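You operate a simulated robot arm through the tools that you are given. There is no shell and no other tool. Be economical: measure what you need, move in short steps, check, and stop when the job is done.

You run a simulated two-armed robot. Do the job below in one go: nothing can be reset, and whatever is moved stays where it is left.

Task
Take the clear bottle and leave it in the kit crate. Take the grey test coupling with the smallest size on its label from the top of the press cart and leave it on the top of the control cabinet. Take the white bottle on the top of the press cart and put it away on the top of the service trolley. Put one of the hex nuts from the top of the drawer cabinet in the blue bin. Put the 5 motor from the top of the packing bench on the deck of the panel trolley and the 2 motor on the top of the drawer cabinet. Open the trolley bar. Do these in any order. Set down upright: grey test coupling, white bottle, motor. The trolley bar goes anticlockwise seen from above.

Only the result counts: the job must be done as asked and must still hold three seconds after the hand-in. Knocking over, shifting, dropping, spilling or breaking anything else fails it.

Robot
Two 7-joint arms with fingered hands on one trunk, on a base that drives. Base frame: it is fixed to the floor where the robot stands at the start and does not move with it; the origin is under the middle of the robot, x ahead of it, y to its left, z up. Lengths are in m, angles in rad, forces in N, time in s.
The left shoulder is at the start at [0.06, 0.166, 0.852], the right one opposite. Places, roughly: blue bin (10x16x8 cm) [0.5, -0.3, 0.9]; clear bottle (7x7x24 cm) [0.9, -0.2, 1]; deck of the panel trolley [3.6, 1.9, 0.5]; grey test coupling [0.5, -0.5, 1]; hex nut (4x3x2 cm) [1.6, 2.4, 0.8]; kit crate [2, 2.25, 1]; motor [2.25, 2.25, 1]; top of the control cabinet [-1.5, 0.5, 1.2]; top of the drawer cabinet [1.3, 2.4, 0.8]; top of the service trolley [4.6, 0.7, 0.8]; trolley bar [3.6, 1.5, 0.7]; white bottle [0.25, -0.75, 1]. Payload 5 kg a hand.
The TCP of each hand is the grasp point between the finger pads, 0.032 m short of the fingertips. In the tool frame z runs along the fingers and y along their closing line. Largest opening 0.16 m; the body of the gripper starts 0.089 m behind the TCP. The gripper is a hand of 3 fingers: y runs from the thumb to the fingers, the wrist lies at [0, 0, -0.267] in the tool frame.
Orientation is that of the tool frame in the base frame, as a unit quaternion [x, y, z, w]. With the fingers straight down and closing along the base's y, the tool's x points along the base's -x, its y along +y and its z along -z.

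Tools
- The arms move only by the tool drive_tool. It takes "left_increments", "right_increments" or both (then of equal length, played together; a hand with none holds still); each is a list of rows, each a list of 6 numbers: the shift along the tool's x, y, z in m, then the turn, a rotation vector about the tool's x, y, z in rad. In form: [[dx, dy, dz, rx, ry, rz], ...]. A call has 1 to 12 rows; each row shifts and turns the commanded pose from where the row before left it, along the tool's axes as they then stand. Each row takes 0.2 s and may step no farther than 0.05 m and 0.15 rad from the row before; otherwise, the whole call is refused. A pose out of reach is approached as far as the arm can. The call stops where the force on the tool passes 40 N (or 10 N more than at its start, if that is more) or the arm is blocked; 0.2 s more then pass. In this call time passes only in rows, and 0.2 s behind the last. It gives the time, the measured TCP pose, the force on the tool (base axes), the opening and the grip force at its end, in the units of the frame above (readings bear some noise), with the torque about the TCP (base axes, N m) and any sound that the robot's microphone picked up, and new pictures: "show" is both (left out), scene, wrist or none (wrist: the cameras of the hands that moved).
- Cameras (640 x 400 px; columns grow to the right, rows downward): "scene" is now at [0.0358, -0.0489, 1.4962]; the picture's right is [-0.58, -0.82, -0.00], its down [-0.55, 0.39, -0.73] and it looks along [0.60, -0.43, -0.68] (base axes); focal length 264 px, centre (320, 200). "left" rides on the left gripper at [-0.065, -0.004, -0.116] in its tool frame; the picture's right is [0.06, -1.00, 0.00], its down [0.87, 0.05, -0.49] and it looks along [0.49, 0.03, 0.87] (tool axes); focal length 261 px, centre (320, 200). "right" rides on the right gripper at [0.065, -0.004, -0.116] in its tool frame; the picture's right is [0.06, 1.00, 0.00], its down [-0.87, 0.05, -0.49] and it looks along [-0.49, 0.03, 0.87] (tool axes); focal length 261 px, centre (320, 200). There is no depth. A picture from a camera that has moved, and an enlarged one, comes with that camera's place and axes in the base frame and with its lens.
- lift_body(by): slides the trunk up (or, below 0, down) by that many m; the arms and the scene camera ride with it, the base frame stays. It gives what a move gives, with no picture.
- steer(legs): drives the robot by 1 to 6 legs, each [ahead, turn to the left] in m and rad, along the robot's own axes; the way and the turn of a leg run together, so that a leg with both is an arc; at most 1.5 m and 3.142 rad a leg. The arms and the cameras ride along, it lands a little off, and it stops where it bumps. It gives what a move gives, and a new picture of the scene camera.
- curl_fingers(finger1, finger2, thumb_bend, hand): sets how far each is bent, from 0 (flat) to 1 (curled in); at 0.3 the hand is open as for a grip, at 0.7 the pads meet at the TCP. One left out holds its place. A second passes; each finger stops where it meets its share of the squeeze, and holds until it gets a number again. It is the only way to open and close the hand. It gives what a move gives, with no picture; readings hold the bend of each and the force on the fingers (four entries, about 0 where the hand has none), thumb and palm.
- turn_head(pan, tilt): turns the head with the scene camera to pan (to the left, within 1.501 rad either way) and tilt (down, from -0.506 to 1.204), counted from straight ahead of the robot. It gives what a move gives, and a new picture of the scene camera.
- enlarge(camera, box): a new picture of the part [left, top, right, bottom] of that camera's present view, enlarged. It takes no simulated time.
- hand_in(): hands the job in; it is judged then, once.

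Work in short steps. Places have to be worked out from the pictures, the camera data and where the tool is seen: move nearer, look again, correct. Check each grasp and each placing, and mend what went wrong. You have 196 turns and 260 pictures in all, those below and enlarged ones among them. Open the grippers and draw the arms clear of the work before you hand the job in, unless the task says otherwise.

The tools are called after "Call:" by a JSON object that holds its "fn" and its "kwargs". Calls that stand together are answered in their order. drive_tool: Moves the arms, as the interface text tells. Its arguments: {"type":"object","properties":{"left_increments":{"type":"array","items":{"type":"array","items":{"type":"number"}}},"right_increments":{"type":"array","items":{"type":"array","items":{"type":"number"}}},"show":{"type":"string","enum":["both","scene","wrist","none"]}},"required":[]} The other tools are called the same way: lift_body (by) slides the trunk up or down; curl_fingers (finger1, finger2, thumb_bend, hand) moves the fingers one by one; steer (legs) drives the base; turn_head (pan, tilt) turns the head that bears the scene camera; enlarge (camera, box) takes an enlarged picture of a part of a camera's view; hand_in () hands the job in.

At the start:

```text
time_s: 0.0
left_tcp_pos: [0.5222, -0.103, 1.1687]
left_ee_rot: [0.0, 1.0, 0.0, -0.001]
left_ft_force: [-0.6, 0.6, -0.1]
left_torque: [0.02, 0.0, -0.03]
left_finger_gap: 0.16
left_gripper_force: 0.0
left_shape: jaw
left_bend: [0.3, 0.3, 0.3]
left_finger forces: [0.1, 0.1, 0.0, 0.1, 0.1, 0.0]
right_tcp_pos: [0.4808, -0.5544, 1.1095]
right_ee_rot: [0.0, 1.0, 0.001, 0.0]
right_ft_force: [-1.0, -0.7, -1.0]
right_torque: [0.01, -0.01, 0.01]
right_finger_gap: 0.1597
right_gripper_force: 0.1
right_shape: jaw
right_bend: [0.3, 0.3, 0.3]
right_finger forces: [0.0, 0.1, 0.1, 0.0, 0.0, 0.1]
trunk travel left (down, up): [-0.4, 0.19]
robot x, y, heading: [0.0034, -0.0022, 0.001]
head pan, tilt: [-0.618, 0.745]
```

scene: 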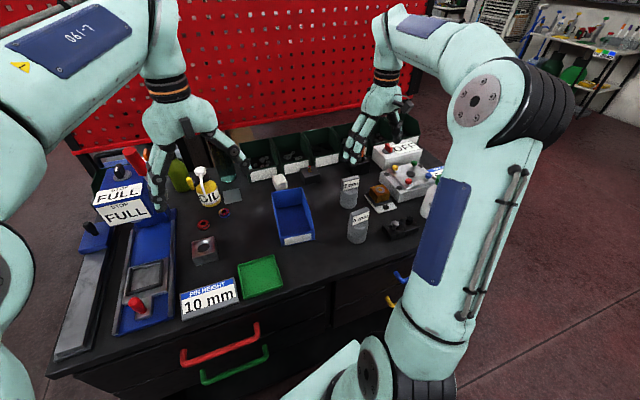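
right: 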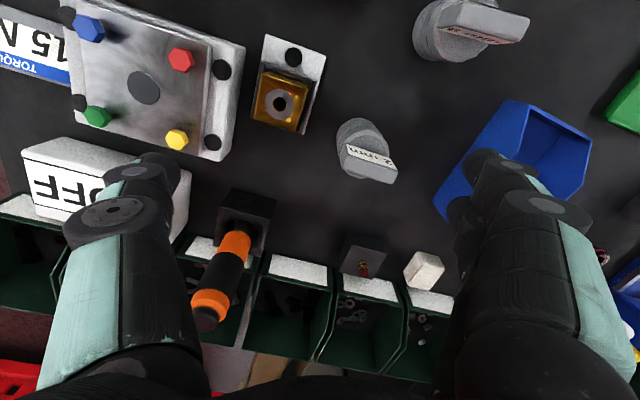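
left: 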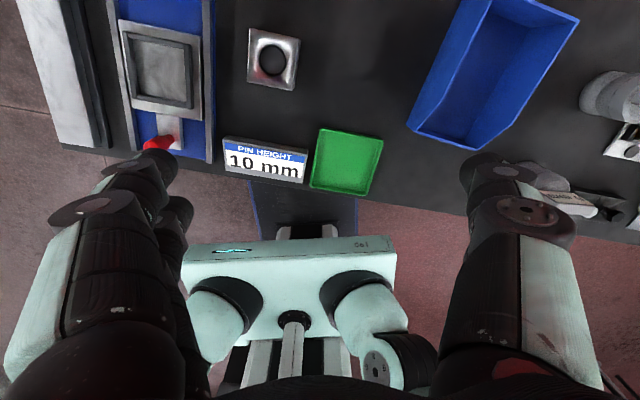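

The press cart top is in view with two grey couplings near the middle-right. I enlarge to read the labels.

Call:
{"fn": "enlarge", "kwargs": {"camera": "scene", "box": [300, 120, 480, 260]}}

Call:
{"fn": "enlarge", "kwargs": {"camera": "right", "box": [320, 0, 560, 200]}}

Call:
{"fn": "enlarge", "kwargs": {"camera": "scene", "box": [90, 120, 300, 260]}}

```text
2.86 times, centred on (390, 190) of scene
camera zoom: at [0.0358, -0.0489, 1.4962], right [-0.58, -0.82, 0.0], down [-0.55, 0.39, -0.73], along [0.6, -0.43, -0.68], focal length 756 px, centre (120, 229)
```

zoom: 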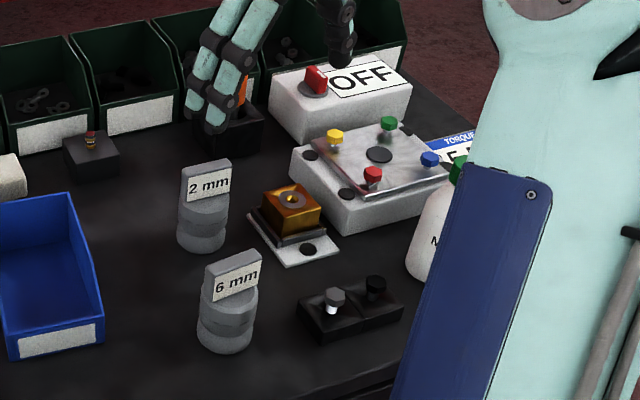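

```text
2.00 times, centred on (440, 100) of right
camera zoom: at [0.4143, -0.5574, 1.2262], right [-0.06, 1.0, 0.0], down [0.87, 0.05, 0.49], along [0.49, 0.03, -0.87], focal length 521 px, centre (80, 400)
```

zoom: 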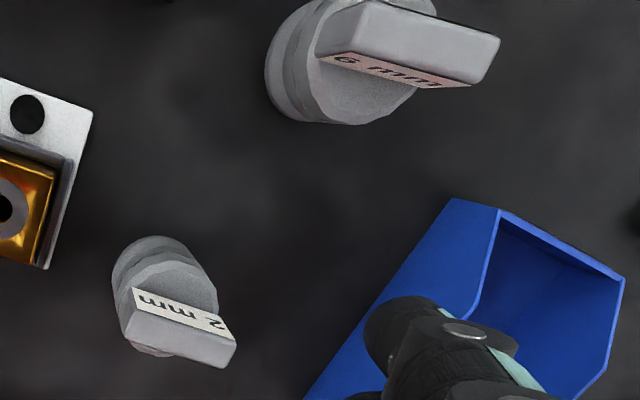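

```text
2.86 times, centred on (195, 190) of scene
camera zoom: at [0.0358, -0.0489, 1.4962], right [-0.58, -0.82, 0.0], down [-0.55, 0.39, -0.73], along [0.6, -0.43, -0.68], focal length 756 px, centre (677, 229)
```

zoom: 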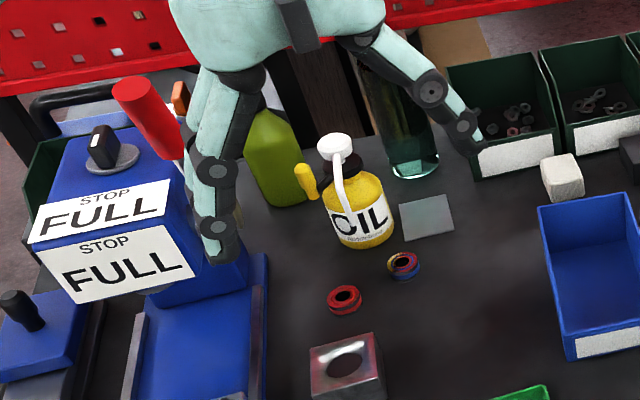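

The couplings are 2 mm and 6 mm so far. I look round with the head to see the surroundings.

Call:
{"fn": "turn_head", "kwargs": {"pan": 1.4, "tilt": 0.35}}

Call:
{"fn": "turn_head", "kwargs": {"pan": 0.5, "tilt": 0.4}}

Call:
{"fn": "turn_head", "kwargs": {"pan": -1.3, "tilt": 0.7}}

```text
time_s: 1.9
left_tcp_pos: [0.5227, -0.1014, 1.1665]
left_ee_rot: [0.0, 1.0, 0.001, 0.0]
left_ft_force: [-0.4, -0.4, -0.5]
left_torque: [0.0, -0.03, 0.0]
left_finger_gap: 0.16
left_gripper_force: 0.1
left_shape: jaw
left_bend: [0.3, 0.3, 0.3]
left_finger forces: [0.1, 0.0, 0.1, 0.0, 0.0, 0.0]
right_tcp_pos: [0.4799, -0.5536, 1.1097]
right_ee_rot: [0.0, 1.0, 0.002, 0.001]
right_ft_force: [-0.2, 0.0, -0.3]
right_torque: [0.03, -0.02, 0.03]
right_finger_gap: 0.1598
right_gripper_force: 0.1
right_shape: jaw
right_bend: [0.3, 0.3, 0.3]
right_finger forces: [0.0, 0.0, 0.0, 0.0, 0.0, 0.0]
trunk travel left (down, up): [-0.4, 0.19]
robot x, y, heading: [-0.0024, -0.0002, 0.004]
head pan, tilt: [1.4, 0.351]
camera scene: at [-0.016, 0.091, 1.5314], right [0.99, -0.17, 0.0], down [-0.06, -0.34, -0.94], along [0.16, 0.93, -0.34], focal length 264 px, centre (320, 200)
```

scene: 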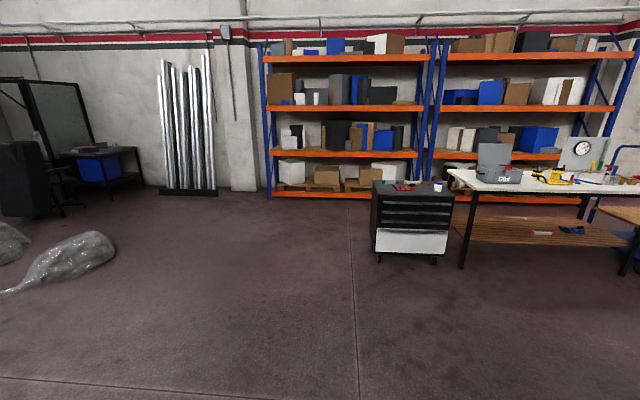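

```text
time_s: 3.1
left_tcp_pos: [0.5228, -0.1023, 1.1664]
left_ee_rot: [0.0, 1.0, -0.001, 0.0]
left_ft_force: [-0.2, 0.1, 0.4]
left_torque: [0.02, 0.01, -0.01]
left_finger_gap: 0.1599
left_gripper_force: 0.1
left_shape: jaw
left_bend: [0.3, 0.3, 0.3]
left_finger forces: [0.0, 0.0, 0.0, 0.0, 0.0, 0.0]
right_tcp_pos: [0.4797, -0.5532, 1.1109]
right_ee_rot: [0.0, 1.0, 0.002, 0.0]
right_ft_force: [-0.1, -1.1, 0.9]
right_torque: [0.0, 0.0, 0.0]
right_finger_gap: 0.1598
right_gripper_force: 0.0
right_shape: jaw
right_bend: [0.3, 0.3, 0.3]
right_finger forces: [0.1, 0.0, 0.0, 0.0, 0.0, 0.1]
trunk travel left (down, up): [-0.4, 0.19]
robot x, y, heading: [0.0009, -0.0008, 0.003]
head pan, tilt: [0.499, 0.4]
camera scene: at [0.0494, 0.0437, 1.5269], right [0.48, -0.88, 0.0], down [-0.34, -0.19, -0.92], along [0.81, 0.44, -0.39], focal length 264 px, centre (320, 200)
```

scene: 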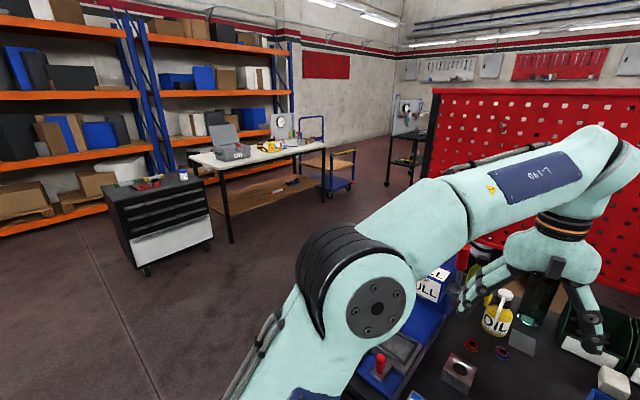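

```text
time_s: 5.0
left_tcp_pos: [0.5219, -0.1015, 1.166]
left_ee_rot: [0.0, 1.0, 0.0, 0.0]
left_ft_force: [-0.2, -0.3, -1.2]
left_torque: [-0.02, -0.04, 0.04]
left_finger_gap: 0.1599
left_gripper_force: 0.0
left_shape: jaw
left_bend: [0.3, 0.3, 0.3]
left_finger forces: [0.0, 0.0, 0.0, 0.1, 0.1, 0.0]
right_tcp_pos: [0.481, -0.5534, 1.1103]
right_ee_rot: [0.0, 1.0, 0.002, 0.0]
right_ft_force: [-0.2, -0.3, 0.3]
right_torque: [-0.01, -0.01, 0.01]
right_finger_gap: 0.1601
right_gripper_force: 0.0
right_shape: jaw
right_bend: [0.3, 0.3, 0.3]
right_finger forces: [0.0, 0.0, 0.0, 0.1, 0.0, 0.0]
trunk travel left (down, up): [-0.4, 0.19]
robot x, y, heading: [-0.0038, -0.0024, 0.001]
head pan, tilt: [-1.3, 0.7]
camera scene: at [-0.0091, -0.0826, 1.5], right [-0.96, -0.27, 0.0], down [-0.17, 0.62, -0.76], along [0.2, -0.74, -0.64], focal length 264 px, centre (320, 200)
```

scene: 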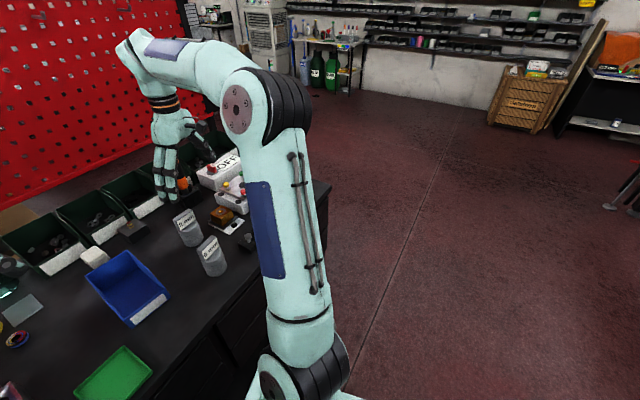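

The cart top seems to lie near z 0.87 by triangulation; the 2 mm coupling near (0.51,-0.50). I move the right hand over it and look.

Call:
{"fn": "drive_tool", "kwargs": {"right_increments": [[-0.015, 0.025, 0, 0, 0, 0], [-0.015, 0.03, 0, 0, 0, 0]], "show": "wrist"}}

Call:
{"fn": "turn_head", "kwargs": {"pan": -0.75, "tilt": 0.75}}

```text
time_s: 5.5
left_tcp_pos: [0.5232, -0.1016, 1.1661]
left_ee_rot: [0.0, 1.0, 0.0, 0.0]
left_ft_force: [-0.4, -0.3, -0.1]
left_torque: [-0.02, 0.02, -0.03]
left_finger_gap: 0.1599
left_gripper_force: 0.0
left_shape: jaw
left_bend: [0.3, 0.3, 0.3]
left_finger forces: [0.0, 0.0, 0.1, 0.0, 0.0, 0.1]
right_tcp_pos: [0.5092, -0.4984, 1.111]
right_ee_rot: [0.0, 1.0, 0.0, 0.001]
right_ft_force: [-1.4, 0.6, 0.5]
right_torque: [-0.02, 0.04, -0.01]
right_finger_gap: 0.16
right_gripper_force: 0.0
right_shape: jaw
right_bend: [0.3, 0.3, 0.3]
right_finger forces: [0.1, 0.0, 0.0, 0.0, 0.0, 0.1]
trunk travel left (down, up): [-0.4, 0.19]
robot x, y, heading: [-0.0049, 0.0009, 0.0]
head pan, tilt: [-1.3, 0.7]
camera right: at [0.4439, -0.5022, 1.227], right [-0.06, 1.0, 0.0], down [0.87, 0.05, 0.49], along [0.49, 0.03, -0.87], focal length 261 px, centre (320, 200)
```

right: 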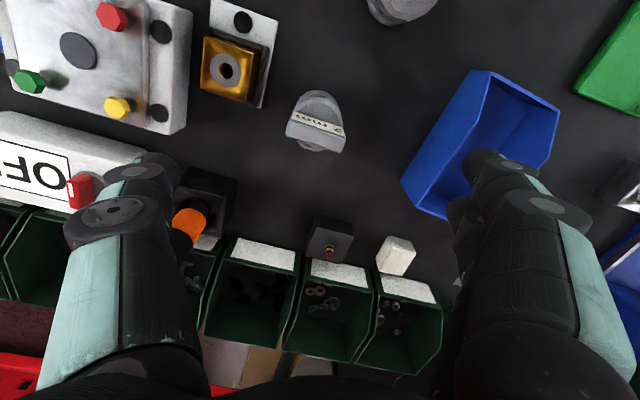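

```text
time_s: 6.5
left_tcp_pos: [0.5229, -0.102, 1.1663]
left_ee_rot: [-0.001, 1.0, 0.0, -0.001]
left_ft_force: [0.1, -0.6, 0.1]
left_torque: [-0.01, -0.02, 0.0]
left_finger_gap: 0.1599
left_gripper_force: 0.1
left_shape: jaw
left_bend: [0.3, 0.3, 0.3]
left_finger forces: [0.0, 0.0, 0.0, 0.0, 0.0, 0.1]
right_tcp_pos: [0.5086, -0.5, 1.1098]
right_ee_rot: [0.0, 1.0, 0.002, 0.0]
right_ft_force: [0.8, 0.1, -0.6]
right_torque: [-0.02, -0.01, 0.03]
right_finger_gap: 0.1601
right_gripper_force: 0.1
right_shape: jaw
right_bend: [0.3, 0.3, 0.3]
right_finger forces: [0.0, 0.1, 0.0, 0.0, 0.0, 0.1]
trunk travel left (down, up): [-0.4, 0.19]
robot x, y, heading: [0.0028, 0.0011, 0.001]
head pan, tilt: [-0.75, 0.75]
camera scene: at [0.0287, -0.0573, 1.4958], right [-0.68, -0.73, 0.0], down [-0.5, 0.47, -0.73], along [0.53, -0.5, -0.68], focal length 264 px, centre (320, 200)
```

scene: 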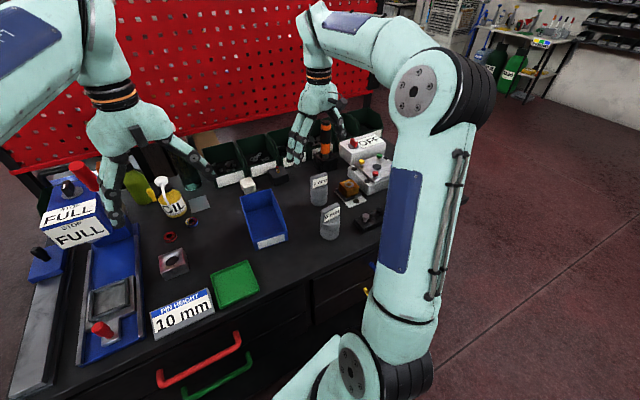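

The coupling lies right below the hand. I enlarge for detail.

Call:
{"fn": "enlarge", "kwargs": {"camera": "right", "box": [260, 70, 380, 170]}}

Call:
{"fn": "enlarge", "kwargs": {"camera": "scene", "box": [270, 130, 400, 250]}}

```text
4.00 times, centred on (320, 120) of right
camera zoom: at [0.4435, -0.5033, 1.2268], right [-0.06, 1.0, 0.0], down [0.87, 0.05, 0.49], along [0.49, 0.03, -0.87], focal length 1043 px, centre (320, 520)
```

zoom: 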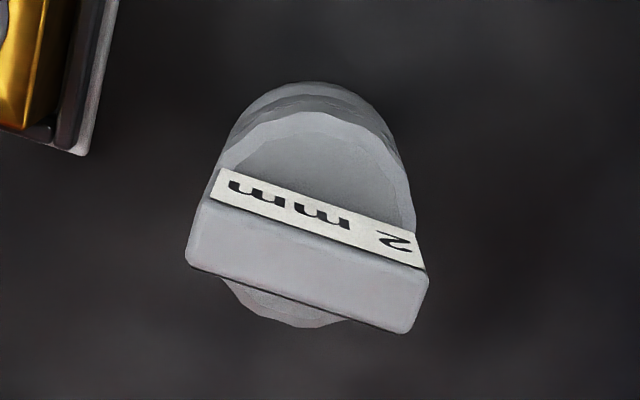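

```text
3.33 times, centred on (335, 190) of scene
camera zoom: at [0.0287, -0.0573, 1.4958], right [-0.68, -0.73, 0.0], down [-0.5, 0.47, -0.73], along [0.53, -0.5, -0.68], focal length 882 px, centre (270, 233)
```

zoom: 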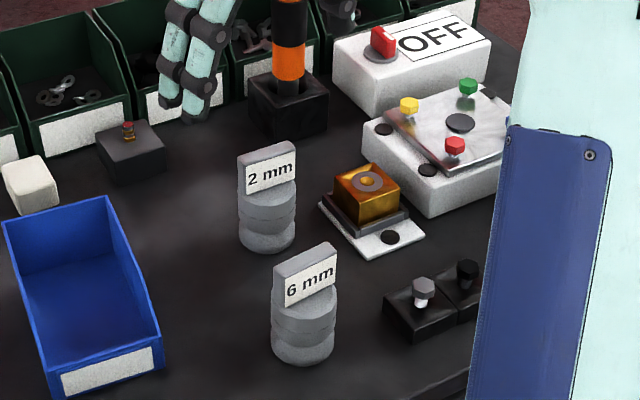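

Slab top is about (0.511,-0.502,0.986), its thickness along (0.96,-0.28). I turn the right hand 75° counterclockwise and narrow the opening.

Call:
{"fn": "drive_tool", "kwargs": {"right_increments": [[0, 0, 0, 0, 0, -0.1454], [0, 0, 0, 0, 0, -0.1454], [0, 0, 0, 0, 0, -0.1454], [0, 0, 0, 0, 0, -0.1454], [0, 0, 0, 0, 0, -0.1454], [0, 0, 0, 0, 0, -0.1454], [0, 0, 0, 0, 0, -0.1454], [0, 0, 0, 0, 0, -0.1454], [0, 0, 0, 0, 0, -0.1454]], "show": "none"}}

Call:
{"fn": "curl_fingers", "kwargs": {"hand": "right", "finger1": 0.48, "finger2": 0.48, "thumb_bend": 0.48}}

Call:
{"fn": "enlarge", "kwargs": {"camera": "right", "box": [0, 0, 640, 400]}}

```text
time_s: 8.5
left_tcp_pos: [0.5204, -0.0955, 1.1693]
left_ee_rot: [-0.001, 1.0, -0.003, 0.002]
left_ft_force: [-0.6, 3.2, 0.2]
left_torque: [-0.29, -0.07, 0.01]
left_finger_gap: 0.1597
left_gripper_force: 0.1
left_shape: jaw
left_bend: [0.3, 0.3, 0.3]
left_finger forces: [0.0, 0.0, 0.1, 0.0, 0.1, 0.0]
right_tcp_pos: [0.4868, -0.5052, 1.0835]
right_ee_rot: [-0.397, 0.918, 0.0, -0.007]
right_ft_force: [-0.9, 1.8, 1.3]
right_torque: [-0.22, -0.07, 0.01]
right_finger_gap: 0.1601
right_gripper_force: 0.0
right_shape: jaw
right_bend: [0.3, 0.3, 0.3]
right_finger forces: [0.0, 0.1, 0.1, 0.0, 0.1, 0.0]
right hand out of reach, approached as far as the arm can: row 6, 7, 8, 9
trunk travel left (down, up): [-0.4, 0.19]
robot x, y, heading: [0.0003, 0.0011, -0.001]
head pan, tilt: [-0.75, 0.75]
```

```text
time_s: 9.5
left_tcp_pos: [0.5219, -0.1026, 1.167]
left_ee_rot: [0.001, 1.0, 0.0, -0.001]
left_ft_force: [-0.5, -0.8, 0.6]
left_torque: [0.02, -0.01, -0.01]
left_finger_gap: 0.1597
left_gripper_force: 0.1
left_shape: jaw
left_bend: [0.3, 0.3, 0.3]
left_finger forces: [0.1, 0.0, 0.1, 0.0, 0.0, 0.0]
right_tcp_pos: [0.4891, -0.5112, 1.078]
right_ee_rot: [-0.397, 0.918, 0.004, -0.006]
right_ft_force: [-0.5, 0.4, 0.0]
right_torque: [0.01, 0.02, -0.03]
right_finger_gap: 0.0964
right_gripper_force: 0.1
right_shape: fingers
right_bend: [0.48, 0.48, 0.48]
right_finger forces: [0.0, 0.0, 0.0, 0.0, 0.0, 0.0]
trunk travel left (down, up): [-0.4, 0.19]
robot x, y, heading: [-0.0005, 0.0013, -0.001]
head pan, tilt: [-0.75, 0.75]
```

```text
1.00 times, centred on (320, 200) of right
camera zoom: at [0.4485, -0.5608, 1.1957], right [-0.77, 0.64, 0.01], down [0.56, 0.67, 0.49], along [0.3, 0.38, -0.87], focal length 261 px, centre (320, 200)
```

zoom: 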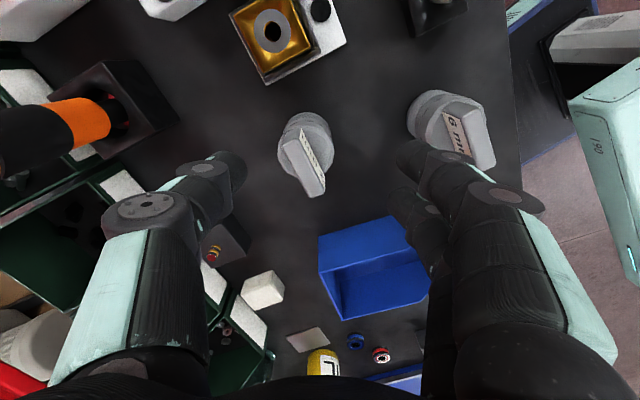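

The wrist limit stops at ~47°, so I'll instead grip the round body below the slab (any yaw works). I turn the command back to about 43° and recheck.

Call:
{"fn": "drive_tool", "kwargs": {"right_increments": [[0, 0, 0, 0, 0, 0.14], [0, 0, 0, 0, 0, 0.14], [0, 0, 0, 0, 0, 0.14], [0, 0, 0, 0, 0, 0.14]], "show": "wrist"}}

```text
time_s: 10.5
left_tcp_pos: [0.5228, -0.1017, 1.1667]
left_ee_rot: [0.0, 1.0, 0.0, 0.0]
left_ft_force: [-0.5, -0.6, 0.1]
left_torque: [-0.03, 0.03, -0.02]
left_finger_gap: 0.1598
left_gripper_force: 0.1
left_shape: jaw
left_bend: [0.3, 0.3, 0.3]
left_finger forces: [0.0, 0.0, 0.0, 0.0, 0.0, 0.0]
right_tcp_pos: [0.4906, -0.5095, 1.0796]
right_ee_rot: [-0.127, 0.992, 0.003, -0.007]
right_ft_force: [0.1, 0.0, -0.5]
right_torque: [0.02, 0.03, 0.02]
right_finger_gap: 0.0961
right_gripper_force: 0.0
right_shape: fingers
right_bend: [0.48, 0.48, 0.48]
right_finger forces: [0.1, 0.0, 0.0, 0.1, 0.0, 0.0]
trunk travel left (down, up): [-0.4, 0.19]
robot x, y, heading: [-0.0001, 0.0006, -0.001]
head pan, tilt: [-0.75, 0.75]
camera right: at [0.4287, -0.5305, 1.1963], right [-0.31, 0.95, 0.01], down [0.83, 0.27, 0.48], along [0.46, 0.16, -0.88], focal length 261 px, centre (320, 200)
```

right: 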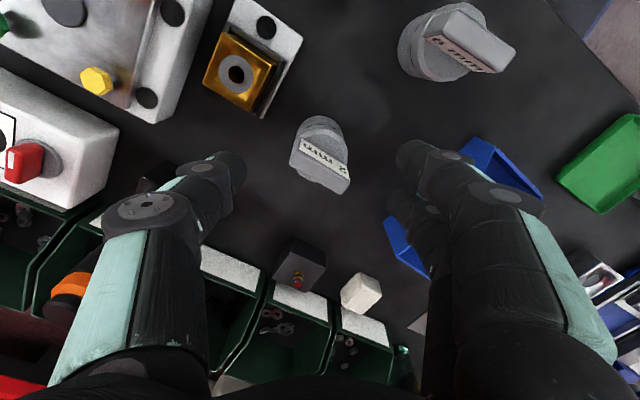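

Now I turn to ~30°, centre over the coupling and lower partway.

Call:
{"fn": "drive_tool", "kwargs": {"right_increments": [[0, 0, 0, 0, 0, -0.14], [0, 0, 0, 0, 0, -0.14], [-0.022, -0.004, 0, 0, 0, 0], [0, 0, 0.04, 0, 0, 0], [0, 0, 0.03, 0, 0, 0]], "show": "both"}}

```text
time_s: 11.7
left_tcp_pos: [0.5226, -0.1017, 1.1664]
left_ee_rot: [0.0, 1.0, 0.0, -0.001]
left_ft_force: [0.1, -0.5, 0.1]
left_torque: [0.04, 0.02, -0.02]
left_finger_gap: 0.16
left_gripper_force: 0.1
left_shape: jaw
left_bend: [0.3, 0.3, 0.3]
left_finger forces: [0.0, 0.1, 0.1, 0.0, 0.0, 0.0]
right_tcp_pos: [0.5095, -0.5027, 1.0067]
right_ee_rot: [-0.265, 0.964, 0.005, -0.005]
right_ft_force: [-0.3, 0.6, -0.5]
right_torque: [-0.01, -0.02, 0.01]
right_finger_gap: 0.0958
right_gripper_force: 0.0
right_shape: fingers
right_bend: [0.48, 0.48, 0.48]
right_finger forces: [0.0, 0.1, 0.0, 0.1, 0.0, 0.0]
trunk travel left (down, up): [-0.4, 0.19]
robot x, y, heading: [-0.0015, -0.0007, -0.001]
head pan, tilt: [-0.75, 0.75]
camera scene: at [0.0289, -0.0574, 1.4958], right [-0.68, -0.73, 0.0], down [-0.5, 0.47, -0.73], along [0.53, -0.5, -0.68], focal length 264 px, centre (320, 200)
camera right: at [0.4563, -0.5387, 1.124], right [-0.56, 0.83, 0.01], down [0.73, 0.49, 0.48], along [0.39, 0.28, -0.88], focal length 261 px, centre (320, 200)
```

scene: 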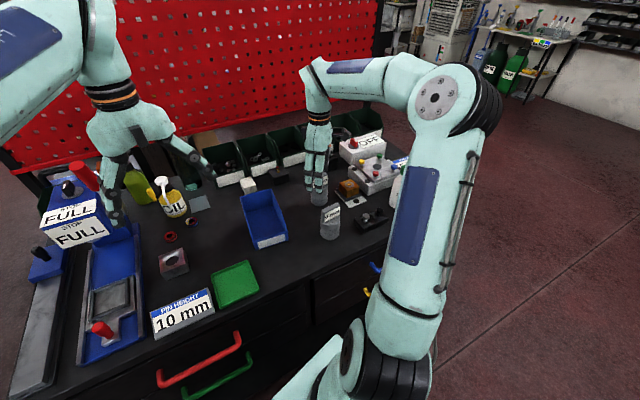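
right: 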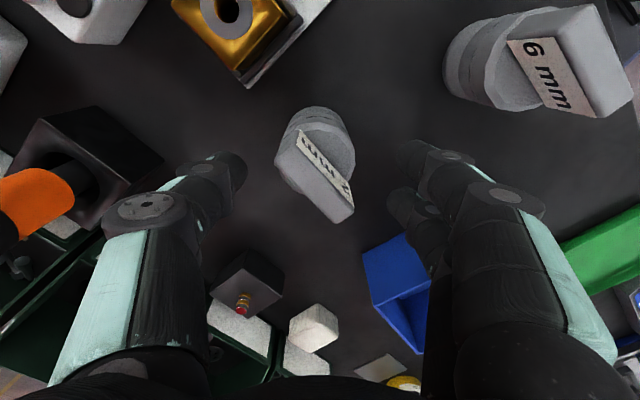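

Centred between thumb and fingers. I lower 0.09 and grip the round body.

Call:
{"fn": "drive_tool", "kwargs": {"right_increments": [[0, 0, 0.03, 0, 0, 0], [0, 0, 0.03, 0, 0, 0], [0, 0, 0.028, 0, 0, 0]], "show": "wrist"}}

Call:
{"fn": "curl_fingers", "kwargs": {"hand": "right", "finger1": 0.7, "finger2": 0.7, "thumb_bend": 0.7}}

Call:
{"fn": "enlarge", "kwargs": {"camera": "right", "box": [0, 0, 640, 400]}}

```text
time_s: 12.5
left_tcp_pos: [0.5229, -0.1016, 1.166]
left_ee_rot: [0.0, 1.0, 0.0, -0.001]
left_ft_force: [-0.7, 0.3, -0.4]
left_torque: [0.01, -0.01, 0.0]
left_finger_gap: 0.1599
left_gripper_force: 0.0
left_shape: jaw
left_bend: [0.3, 0.3, 0.3]
left_finger forces: [0.1, 0.1, 0.0, 0.0, 0.1, 0.1]
right_tcp_pos: [0.5094, -0.5002, 0.9212]
right_ee_rot: [-0.266, 0.964, 0.003, -0.005]
right_ft_force: [0.0, -0.6, 0.0]
right_torque: [0.0, 0.0, 0.05]
right_finger_gap: 0.0957
right_gripper_force: 0.0
right_shape: fingers
right_bend: [0.48, 0.48, 0.48]
right_finger forces: [0.0, 0.0, 0.0, 0.1, 0.3, 0.0]
trunk travel left (down, up): [-0.4, 0.19]
robot x, y, heading: [-0.0044, -0.0006, -0.001]
head pan, tilt: [-0.75, 0.75]
camera right: at [0.455, -0.5382, 1.0379], right [-0.56, 0.83, 0.01], down [0.73, 0.49, 0.48], along [0.4, 0.28, -0.87], focal length 261 px, centre (320, 200)
```

right: 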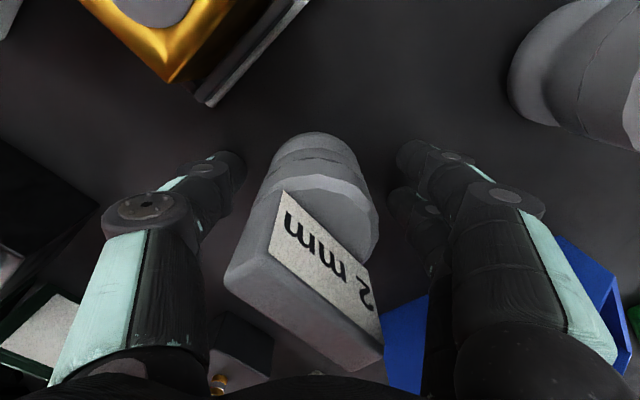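

```text
time_s: 13.5
left_tcp_pos: [0.523, -0.1021, 1.1665]
left_ee_rot: [-0.001, 1.0, 0.0, 0.0]
left_ft_force: [0.5, -0.4, 0.6]
left_torque: [0.0, -0.01, -0.03]
left_finger_gap: 0.1599
left_gripper_force: 0.1
left_shape: jaw
left_bend: [0.3, 0.3, 0.3]
left_finger forces: [0.1, 0.0, 0.1, 0.1, 0.1, 0.0]
right_tcp_pos: [0.5079, -0.5014, 0.9192]
right_ee_rot: [-0.265, 0.964, 0.004, -0.007]
right_ft_force: [0.3, -0.7, -0.7]
right_torque: [-0.03, 0.04, -0.01]
right_finger_gap: 0.0542
right_gripper_force: 21.2
right_shape: fingers
right_bend: [0.6, 0.58, 0.63]
right_finger forces: [10.5, 10.7, 0.1, 0.1, 21.2, 0.1]
trunk travel left (down, up): [-0.4, 0.19]
robot x, y, heading: [0.0012, -0.0012, 0.005]
head pan, tilt: [-0.75, 0.75]
```

```text
1.00 times, centred on (320, 200) of right
camera zoom: at [0.455, -0.5382, 1.0376], right [-0.56, 0.83, 0.01], down [0.73, 0.49, 0.48], along [0.39, 0.28, -0.88], focal length 261 px, centre (320, 200)
```

zoom: 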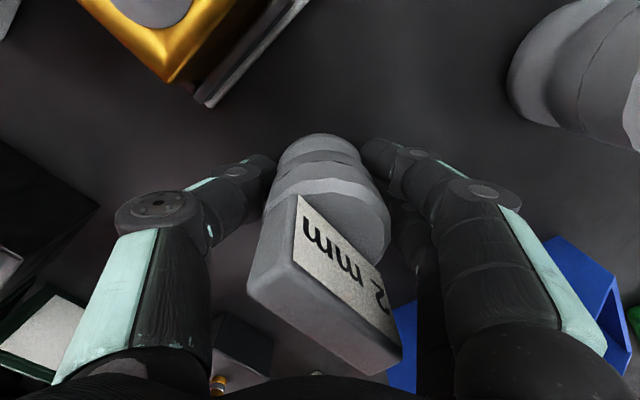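

Gripped with about 21 N. I lift it straight up.

Call:
{"fn": "drive_tool", "kwargs": {"right_increments": [[0, 0, -0.03, 0, 0, 0], [0, 0, -0.04, 0, 0, 0], [0, 0, -0.05, 0, 0, 0], [0, 0, -0.05, 0, 0, 0], [0, 0, -0.04, 0, 0, 0]], "show": "both"}}

```text
time_s: 14.7
left_tcp_pos: [0.5227, -0.102, 1.1663]
left_ee_rot: [0.0, 1.0, 0.0, 0.0]
left_ft_force: [-0.5, 0.9, -0.6]
left_torque: [-0.05, -0.01, -0.02]
left_finger_gap: 0.1598
left_gripper_force: 0.1
left_shape: jaw
left_bend: [0.3, 0.3, 0.3]
left_finger forces: [0.1, 0.0, 0.1, 0.0, 0.0, 0.0]
right_tcp_pos: [0.5098, -0.5021, 1.1311]
right_ee_rot: [-0.265, 0.964, 0.004, -0.007]
right_ft_force: [0.7, -0.7, -2.4]
right_torque: [-0.03, -0.02, 0.0]
right_finger_gap: 0.0545
right_gripper_force: 21.2
right_shape: fingers
right_bend: [0.6, 0.58, 0.63]
right_finger forces: [10.2, 10.6, 0.0, 0.0, 20.8, 0.1]
trunk travel left (down, up): [-0.4, 0.19]
robot x, y, heading: [-0.0017, -0.0008, -0.002]
head pan, tilt: [-0.75, 0.75]
camera scene: at [0.0287, -0.0571, 1.4957], right [-0.68, -0.73, 0.0], down [-0.5, 0.47, -0.73], along [0.53, -0.5, -0.68], focal length 264 px, centre (320, 200)
camera right: at [0.4569, -0.5383, 1.2488], right [-0.56, 0.83, 0.01], down [0.73, 0.49, 0.48], along [0.39, 0.28, -0.88], focal length 261 px, centre (320, 200)
```

scene: 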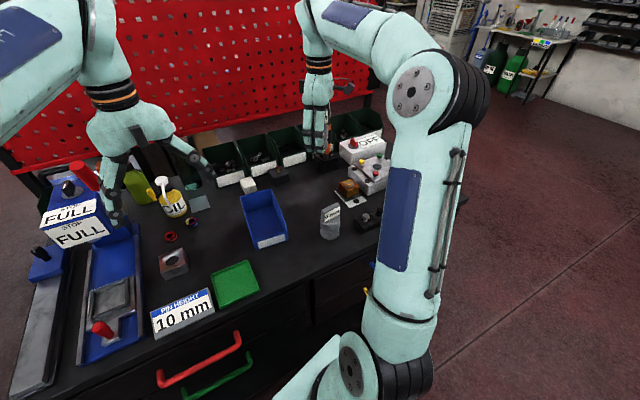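
right: 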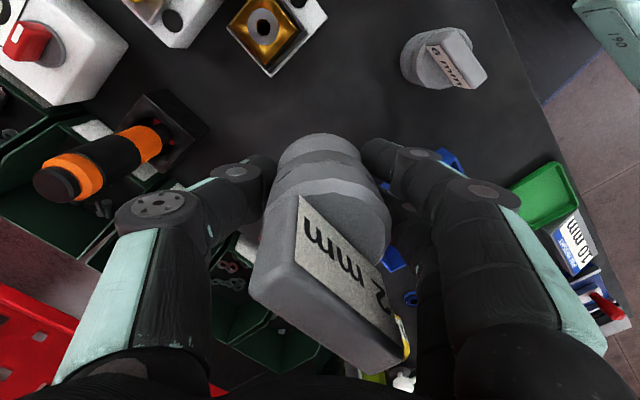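

Coupling held. Now I look straight down ahead to see the gap between base and cart and the clear bottle region.

Call:
{"fn": "turn_head", "kwargs": {"pan": -0.2, "tilt": 1.2}}

```text
time_s: 15.7
left_tcp_pos: [0.5238, -0.1023, 1.1665]
left_ee_rot: [0.0, 1.0, 0.0, 0.0]
left_ft_force: [0.4, 0.5, -1.1]
left_torque: [-0.05, 0.0, 0.02]
left_finger_gap: 0.1596
left_gripper_force: 0.1
left_shape: jaw
left_bend: [0.3, 0.3, 0.3]
left_finger forces: [0.0, 0.1, 0.0, 0.0, 0.0, 0.0]
right_tcp_pos: [0.51, -0.501, 1.1309]
right_ee_rot: [-0.266, 0.964, 0.004, -0.007]
right_ft_force: [0.7, 0.5, -3.4]
right_torque: [0.01, 0.01, 0.0]
right_finger_gap: 0.0542
right_gripper_force: 20.9
right_shape: fingers
right_bend: [0.6, 0.58, 0.63]
right_finger forces: [10.2, 10.6, 0.0, 0.0, 20.9, 0.0]
trunk travel left (down, up): [-0.4, 0.19]
robot x, y, heading: [-0.0017, -0.0005, 0.0]
head pan, tilt: [-0.201, 1.201]
camera scene: at [0.0231, -0.0121, 1.4641], right [-0.2, -0.98, 0.0], down [-0.91, 0.19, -0.36], along [0.36, -0.07, -0.93], focal length 264 px, centre (320, 200)
```

scene: 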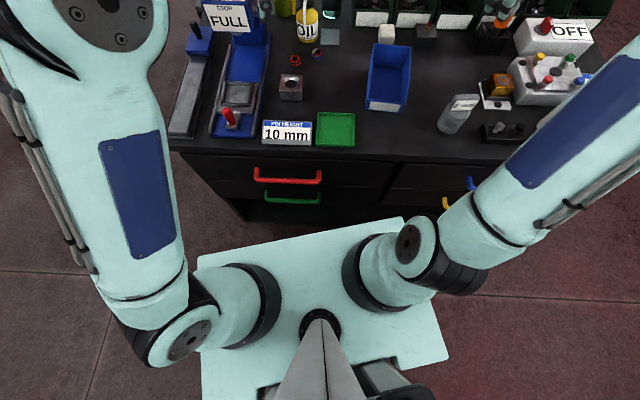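

There is ~0.2 m between chest and cart edge. I raise the trunk for reach, then turn right a bit and advance 0.1 m to bring the clear bottle within the left hand's reach.

Call:
{"fn": "lift_body", "kwargs": {"by": 0.18}}

Call:
{"fn": "steer", "kwargs": {"legs": [[0, -0.35], [0.09, 0]]}}

Call:
{"fn": "turn_head", "kwargs": {"pan": 0.1, "tilt": 0.7}}

```text
time_s: 17.7
left_tcp_pos: [0.5234, -0.1018, 1.3476]
left_ee_rot: [0.0, 1.0, 0.0, 0.0]
left_ft_force: [0.1, -0.3, -0.3]
left_torque: [-0.02, 0.01, 0.0]
left_finger_gap: 0.1599
left_gripper_force: 0.1
left_shape: jaw
left_bend: [0.3, 0.3, 0.3]
left_finger forces: [0.0, 0.0, 0.0, 0.0, 0.0, 0.0]
right_tcp_pos: [0.5103, -0.5017, 1.3116]
right_ee_rot: [-0.265, 0.964, 0.004, -0.007]
right_ft_force: [0.1, 0.3, -3.2]
right_torque: [0.0, -0.01, 0.01]
right_finger_gap: 0.0541
right_gripper_force: 21.3
right_shape: fingers
right_bend: [0.6, 0.58, 0.63]
right_finger forces: [10.2, 10.7, 0.0, 0.1, 20.8, 0.1]
trunk travel left (down, up): [-0.58, 0.01]
robot x, y, heading: [-0.0012, 0.0017, 0.001]
head pan, tilt: [-0.201, 1.201]
```

```text
time_s: 19.9
left_tcp_pos: [0.5412, -0.3076, 1.3468]
left_ee_rot: [0.176, 0.984, 0.0, 0.0]
left_ft_force: [0.8, -0.8, 0.8]
left_torque: [0.05, 0.05, 0.03]
left_finger_gap: 0.1601
left_gripper_force: 0.0
left_shape: jaw
left_bend: [0.3, 0.3, 0.3]
left_finger forces: [0.0, 0.0, 0.0, 0.1, 0.1, 0.0]
right_tcp_pos: [0.3897, -0.6806, 1.3099]
right_ee_rot: [-0.091, 0.996, 0.005, -0.006]
right_ft_force: [0.6, -0.4, -1.9]
right_torque: [0.0, 0.08, 0.02]
right_finger_gap: 0.054
right_gripper_force: 20.7
right_shape: fingers
right_bend: [0.6, 0.58, 0.63]
right_finger forces: [9.9, 10.5, 0.0, 0.1, 20.6, 0.1]
trunk travel left (down, up): [-0.58, 0.01]
robot x, y, heading: [0.0889, -0.0317, -0.353]
head pan, tilt: [-0.201, 1.201]
camera scene: at [0.1038, -0.0518, 1.644], right [-0.53, -0.85, 0.0], down [-0.79, 0.49, -0.36], along [0.31, -0.19, -0.93], focal length 264 px, centre (320, 200)
```

scene: 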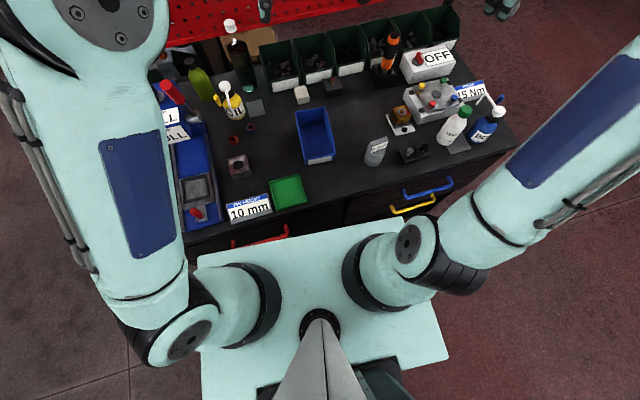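

```text
time_s: 20.8
left_tcp_pos: [0.5404, -0.3078, 1.3467]
left_ee_rot: [0.176, 0.984, -0.001, 0.0]
left_ft_force: [-0.4, -0.2, 0.0]
left_torque: [0.02, 0.03, -0.02]
left_finger_gap: 0.1598
left_gripper_force: 0.0
left_shape: jaw
left_bend: [0.3, 0.3, 0.3]
left_finger forces: [0.0, 0.0, 0.0, 0.1, 0.1, 0.1]
right_tcp_pos: [0.3885, -0.6788, 1.3111]
right_ee_rot: [-0.091, 0.996, 0.005, -0.005]
right_ft_force: [-0.7, 0.8, -1.4]
right_torque: [0.02, -0.01, 0.0]
right_finger_gap: 0.0539
right_gripper_force: 20.9
right_shape: fingers
right_bend: [0.6, 0.58, 0.63]
right_finger forces: [10.0, 10.6, 0.0, 0.0, 20.5, 0.1]
trunk travel left (down, up): [-0.58, 0.01]
robot x, y, heading: [0.0878, -0.0311, -0.353]
head pan, tilt: [0.099, 0.7]
camera scene: at [0.1368, -0.0435, 1.6799], right [-0.25, -0.97, 0.0], down [-0.62, 0.16, -0.76], along [0.74, -0.19, -0.65], focal length 264 px, centre (320, 200)
```

scene: 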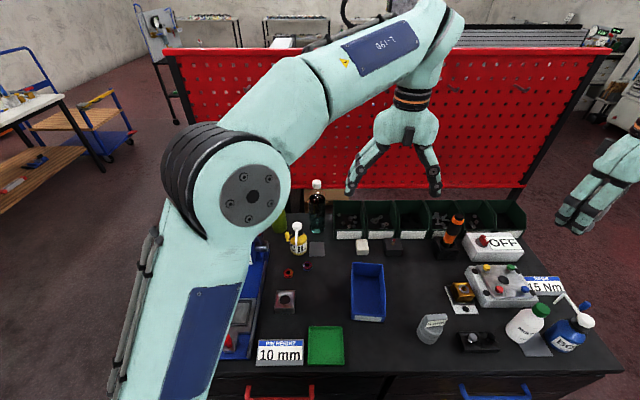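

The whole cart top shows well now. I enlarge the bottle areas.

Call:
{"fn": "enlarge", "kwargs": {"camera": "scene", "box": [250, 160, 410, 300]}}

Call:
{"fn": "enlarge", "kwargs": {"camera": "scene", "box": [440, 220, 620, 370]}}

```text
2.86 times, centred on (330, 230) of scene
camera zoom: at [0.1368, -0.0435, 1.6799], right [-0.25, -0.97, 0.0], down [-0.62, 0.16, -0.76], along [0.74, -0.19, -0.65], focal length 756 px, centre (291, 114)
```

zoom: 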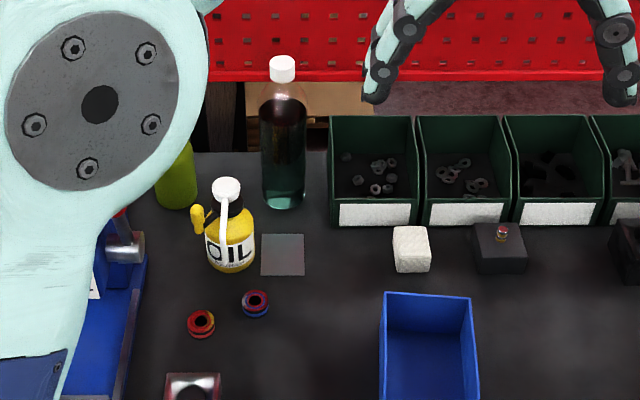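

```text
2.67 times, centred on (530, 295) of scene
camera zoom: at [0.1368, -0.0435, 1.6799], right [-0.25, -0.97, 0.0], down [-0.62, 0.16, -0.76], along [0.74, -0.19, -0.65], focal length 705 px, centre (-240, -53)
```

zoom: 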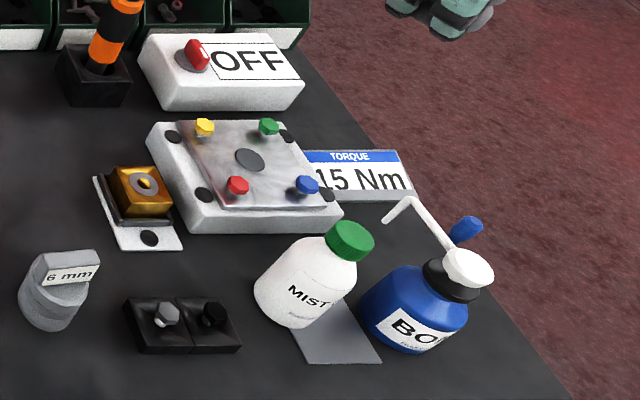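

Clear bottle stands at about (0.887,-0.225), cap top 1.11; OIL top about 1.0, bins under 0.97. I tilt the left hand 30° forward and bring it most of the way above the bottle.

Call:
{"fn": "drive_tool", "kwargs": {"left_increments": [[0, 0, 0, 0, -0.131, 0], [0, 0, 0, 0, -0.131, 0], [0, 0, 0, 0, -0.131, 0], [0, 0, 0, 0, -0.131, 0], [-0.0185, 0.022, 0.0338, 0, 0, 0], [-0.0185, 0.022, 0.0338, 0, 0, 0], [-0.0185, 0.022, 0.0338, 0, 0, 0], [-0.0185, 0.022, 0.0338, 0, 0, 0], [-0.0185, 0.022, 0.0338, 0, 0, 0], [-0.0185, 0.022, 0.0338, 0, 0, 0], [-0.0185, 0.022, 0.0338, 0, 0, 0]], "show": "both"}}

Call:
{"fn": "curl_fingers", "kwargs": {"hand": "left", "finger1": 0.4, "finger2": 0.4, "thumb_bend": 0.4}}

```text
time_s: 23.2
left_tcp_pos: [0.8087, -0.2453, 1.2051]
left_ee_rot: [0.17, 0.951, -0.045, 0.255]
left_ft_force: [0.2, 0.1, 1.1]
left_torque: [0.0, -0.02, -0.02]
left_finger_gap: 0.1597
left_gripper_force: 0.0
left_shape: jaw
left_bend: [0.3, 0.3, 0.3]
left_finger forces: [0.0, 0.1, 0.0, 0.1, 0.0, 0.0]
right_tcp_pos: [0.3905, -0.679, 1.3097]
right_ee_rot: [-0.092, 0.996, 0.005, -0.006]
right_ft_force: [-0.2, 0.3, -2.7]
right_torque: [0.01, 0.06, 0.01]
right_finger_gap: 0.054
right_gripper_force: 20.8
right_shape: fingers
right_bend: [0.6, 0.58, 0.63]
right_finger forces: [10.0, 10.6, 0.1, 0.0, 20.5, 0.0]
trunk travel left (down, up): [-0.58, 0.01]
robot x, y, heading: [0.0827, -0.0353, -0.353]
head pan, tilt: [0.099, 0.7]
camera scene: at [0.1384, -0.0433, 1.68], right [-0.25, -0.97, 0.0], down [-0.62, 0.16, -0.76], along [0.74, -0.19, -0.65], focal length 264 px, centre (320, 200)
camera left: at [0.805, -0.2482, 1.3395], right [-0.4, -0.92, -0.03], down [-0.92, 0.4, -0.01], along [0.02, 0.03, -1.0], focal length 261 px, centre (320, 200)
```

scene: 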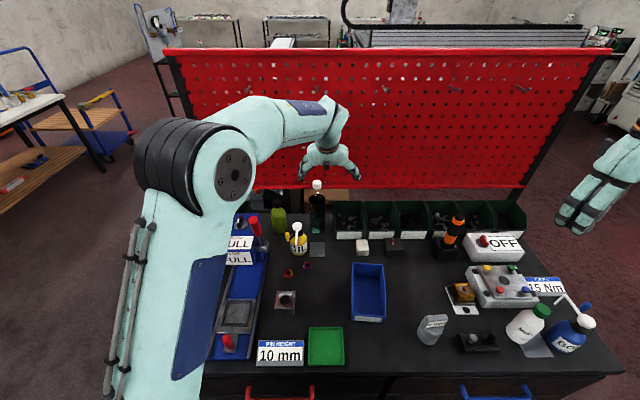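
left: 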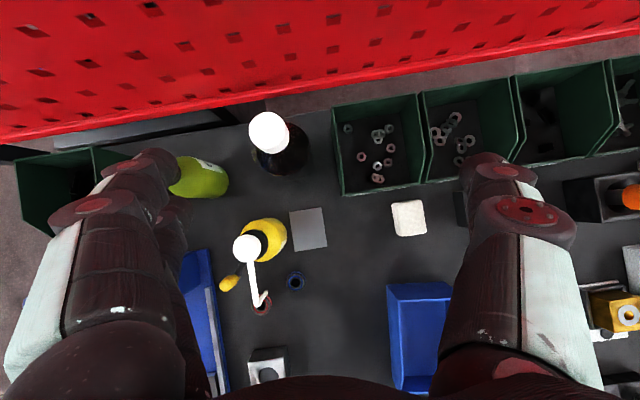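

```text
time_s: 24.2
left_tcp_pos: [0.8063, -0.2446, 1.2057]
left_ee_rot: [0.171, 0.951, -0.046, 0.255]
left_ft_force: [0.0, 0.3, 0.1]
left_torque: [-0.02, 0.01, -0.01]
left_finger_gap: 0.1288
left_gripper_force: 0.1
left_shape: fingers
left_bend: [0.4, 0.4, 0.4]
left_finger forces: [0.1, 0.0, 0.0, 0.0, 0.0, 0.1]
right_tcp_pos: [0.3879, -0.6787, 1.3113]
right_ee_rot: [-0.09, 0.996, 0.005, -0.004]
right_ft_force: [0.8, -0.3, -2.8]
right_torque: [-0.03, 0.0, 0.0]
right_finger_gap: 0.0542
right_gripper_force: 20.8
right_shape: fingers
right_bend: [0.6, 0.58, 0.63]
right_finger forces: [10.1, 10.7, 0.0, 0.1, 20.6, 0.1]
trunk travel left (down, up): [-0.58, 0.01]
robot x, y, heading: [0.0848, -0.0355, -0.357]
head pan, tilt: [0.099, 0.7]
```

Cap confirmed at (0.883,-0.223). I move over it, staying above the cap, and look.

Call:
{"fn": "drive_tool", "kwargs": {"left_increments": [[-0.0112, 0.0154, 0.0238, 0, 0, 0], [-0.0112, 0.0154, 0.0238, 0, 0, 0], [-0.0112, 0.0154, 0.0238, 0, 0, 0]], "show": "both"}}

```text
time_s: 25.0
left_tcp_pos: [0.8873, -0.2229, 1.1604]
left_ee_rot: [0.169, 0.951, -0.045, 0.255]
left_ft_force: [0.2, -0.5, 0.1]
left_torque: [-0.04, 0.01, -0.01]
left_finger_gap: 0.1289
left_gripper_force: 0.1
left_shape: fingers
left_bend: [0.4, 0.4, 0.4]
left_finger forces: [0.0, 0.1, 0.1, 0.0, 0.1, 0.0]
right_tcp_pos: [0.3894, -0.6785, 1.3106]
right_ee_rot: [-0.091, 0.996, 0.005, -0.006]
right_ft_force: [0.6, 0.3, -2.3]
right_torque: [-0.01, 0.06, 0.01]
right_finger_gap: 0.0542
right_gripper_force: 20.1
right_shape: fingers
right_bend: [0.6, 0.58, 0.63]
right_finger forces: [10.0, 10.7, 0.1, 0.0, 20.5, 0.1]
trunk travel left (down, up): [-0.58, 0.01]
robot x, y, heading: [0.0888, -0.0337, -0.355]
head pan, tilt: [0.099, 0.7]
camera scene: at [0.1381, -0.0431, 1.68], right [-0.25, -0.97, 0.0], down [-0.62, 0.16, -0.76], along [0.74, -0.19, -0.64], focal length 264 px, centre (320, 200)
camera left: at [0.8838, -0.2259, 1.2942], right [-0.4, -0.92, -0.03], down [-0.92, 0.4, -0.01], along [0.02, 0.02, -1.0], focal length 261 px, centre (320, 200)
```

scene: 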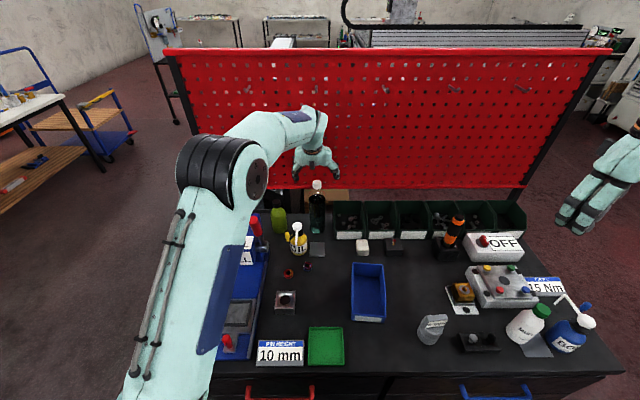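
left: 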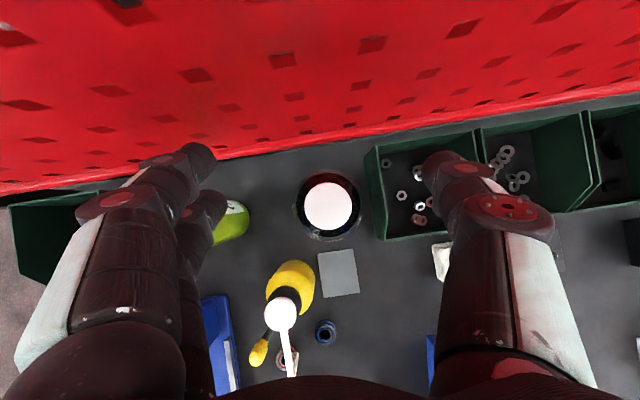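

Bottle is centred between the fingers. The green bottle sits close on the left, so I narrow the fingers slightly and lower straight down.

Call:
{"fn": "curl_fingers", "kwargs": {"hand": "left", "finger1": 0.47, "finger2": 0.47, "thumb_bend": 0.47}}

Call:
{"fn": "drive_tool", "kwargs": {"left_increments": [[0.021, 0, 0.036, 0, 0, 0], [0.021, 0, 0.036, 0, 0, 0], [0.0205, 0, 0.036, 0, 0, 0]], "show": "both"}}

```text
time_s: 26.0
left_tcp_pos: [0.8854, -0.2231, 1.1609]
left_ee_rot: [0.17, 0.951, -0.046, 0.255]
left_ft_force: [0.6, -0.1, 0.5]
left_torque: [0.0, -0.01, 0.01]
left_finger_gap: 0.1002
left_gripper_force: 0.1
left_shape: fingers
left_bend: [0.47, 0.47, 0.47]
left_finger forces: [0.0, 0.1, 0.0, 0.0, 0.0, 0.0]
right_tcp_pos: [0.389, -0.6792, 1.3116]
right_ee_rot: [-0.091, 0.996, 0.004, -0.006]
right_ft_force: [-0.8, -0.7, -3.0]
right_torque: [-0.06, -0.02, 0.02]
right_finger_gap: 0.0543
right_gripper_force: 20.6
right_shape: fingers
right_bend: [0.6, 0.58, 0.63]
right_finger forces: [10.1, 10.7, 0.0, 0.0, 20.5, 0.1]
trunk travel left (down, up): [-0.58, 0.01]
robot x, y, heading: [0.0831, -0.0331, -0.353]
head pan, tilt: [0.099, 0.7]
```

```text
time_s: 26.8
left_tcp_pos: [0.886, -0.2228, 1.0356]
left_ee_rot: [0.17, 0.951, -0.045, 0.255]
left_ft_force: [0.2, 0.2, -0.4]
left_torque: [0.01, 0.05, -0.02]
left_finger_gap: 0.1002
left_gripper_force: 0.0
left_shape: fingers
left_bend: [0.47, 0.47, 0.47]
left_finger forces: [0.0, 0.0, 0.0, 0.1, 0.0, 0.0]
right_tcp_pos: [0.3891, -0.6786, 1.3113]
right_ee_rot: [-0.091, 0.996, 0.005, -0.006]
right_ft_force: [0.8, 0.0, -2.0]
right_torque: [0.01, 0.02, 0.02]
right_finger_gap: 0.0541
right_gripper_force: 20.4
right_shape: fingers
right_bend: [0.6, 0.58, 0.63]
right_finger forces: [10.1, 10.6, 0.0, 0.0, 20.6, 0.0]
trunk travel left (down, up): [-0.58, 0.01]
robot x, y, heading: [0.0876, -0.0329, -0.355]
head pan, tilt: [0.099, 0.7]
camera scene: at [0.1375, -0.0439, 1.68], right [-0.25, -0.97, 0.0], down [-0.62, 0.16, -0.76], along [0.74, -0.19, -0.64], focal length 264 px, centre (320, 200)
camera left: at [0.8815, -0.2264, 1.1694], right [-0.4, -0.92, -0.03], down [-0.92, 0.4, -0.01], along [0.02, 0.03, -1.0], focal length 261 px, centre (320, 200)
```

scene: 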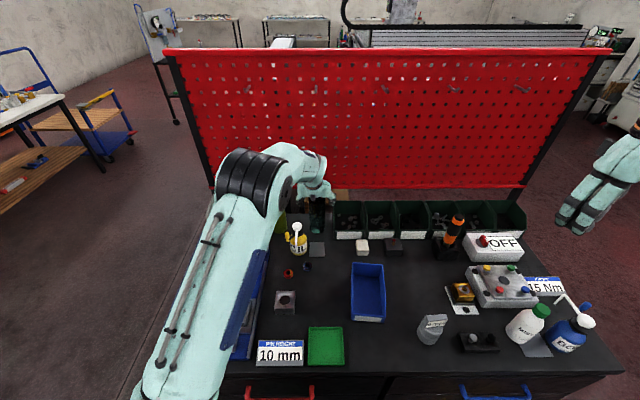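
left: 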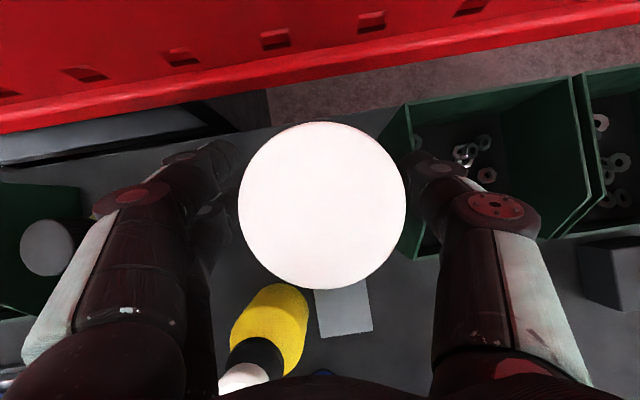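

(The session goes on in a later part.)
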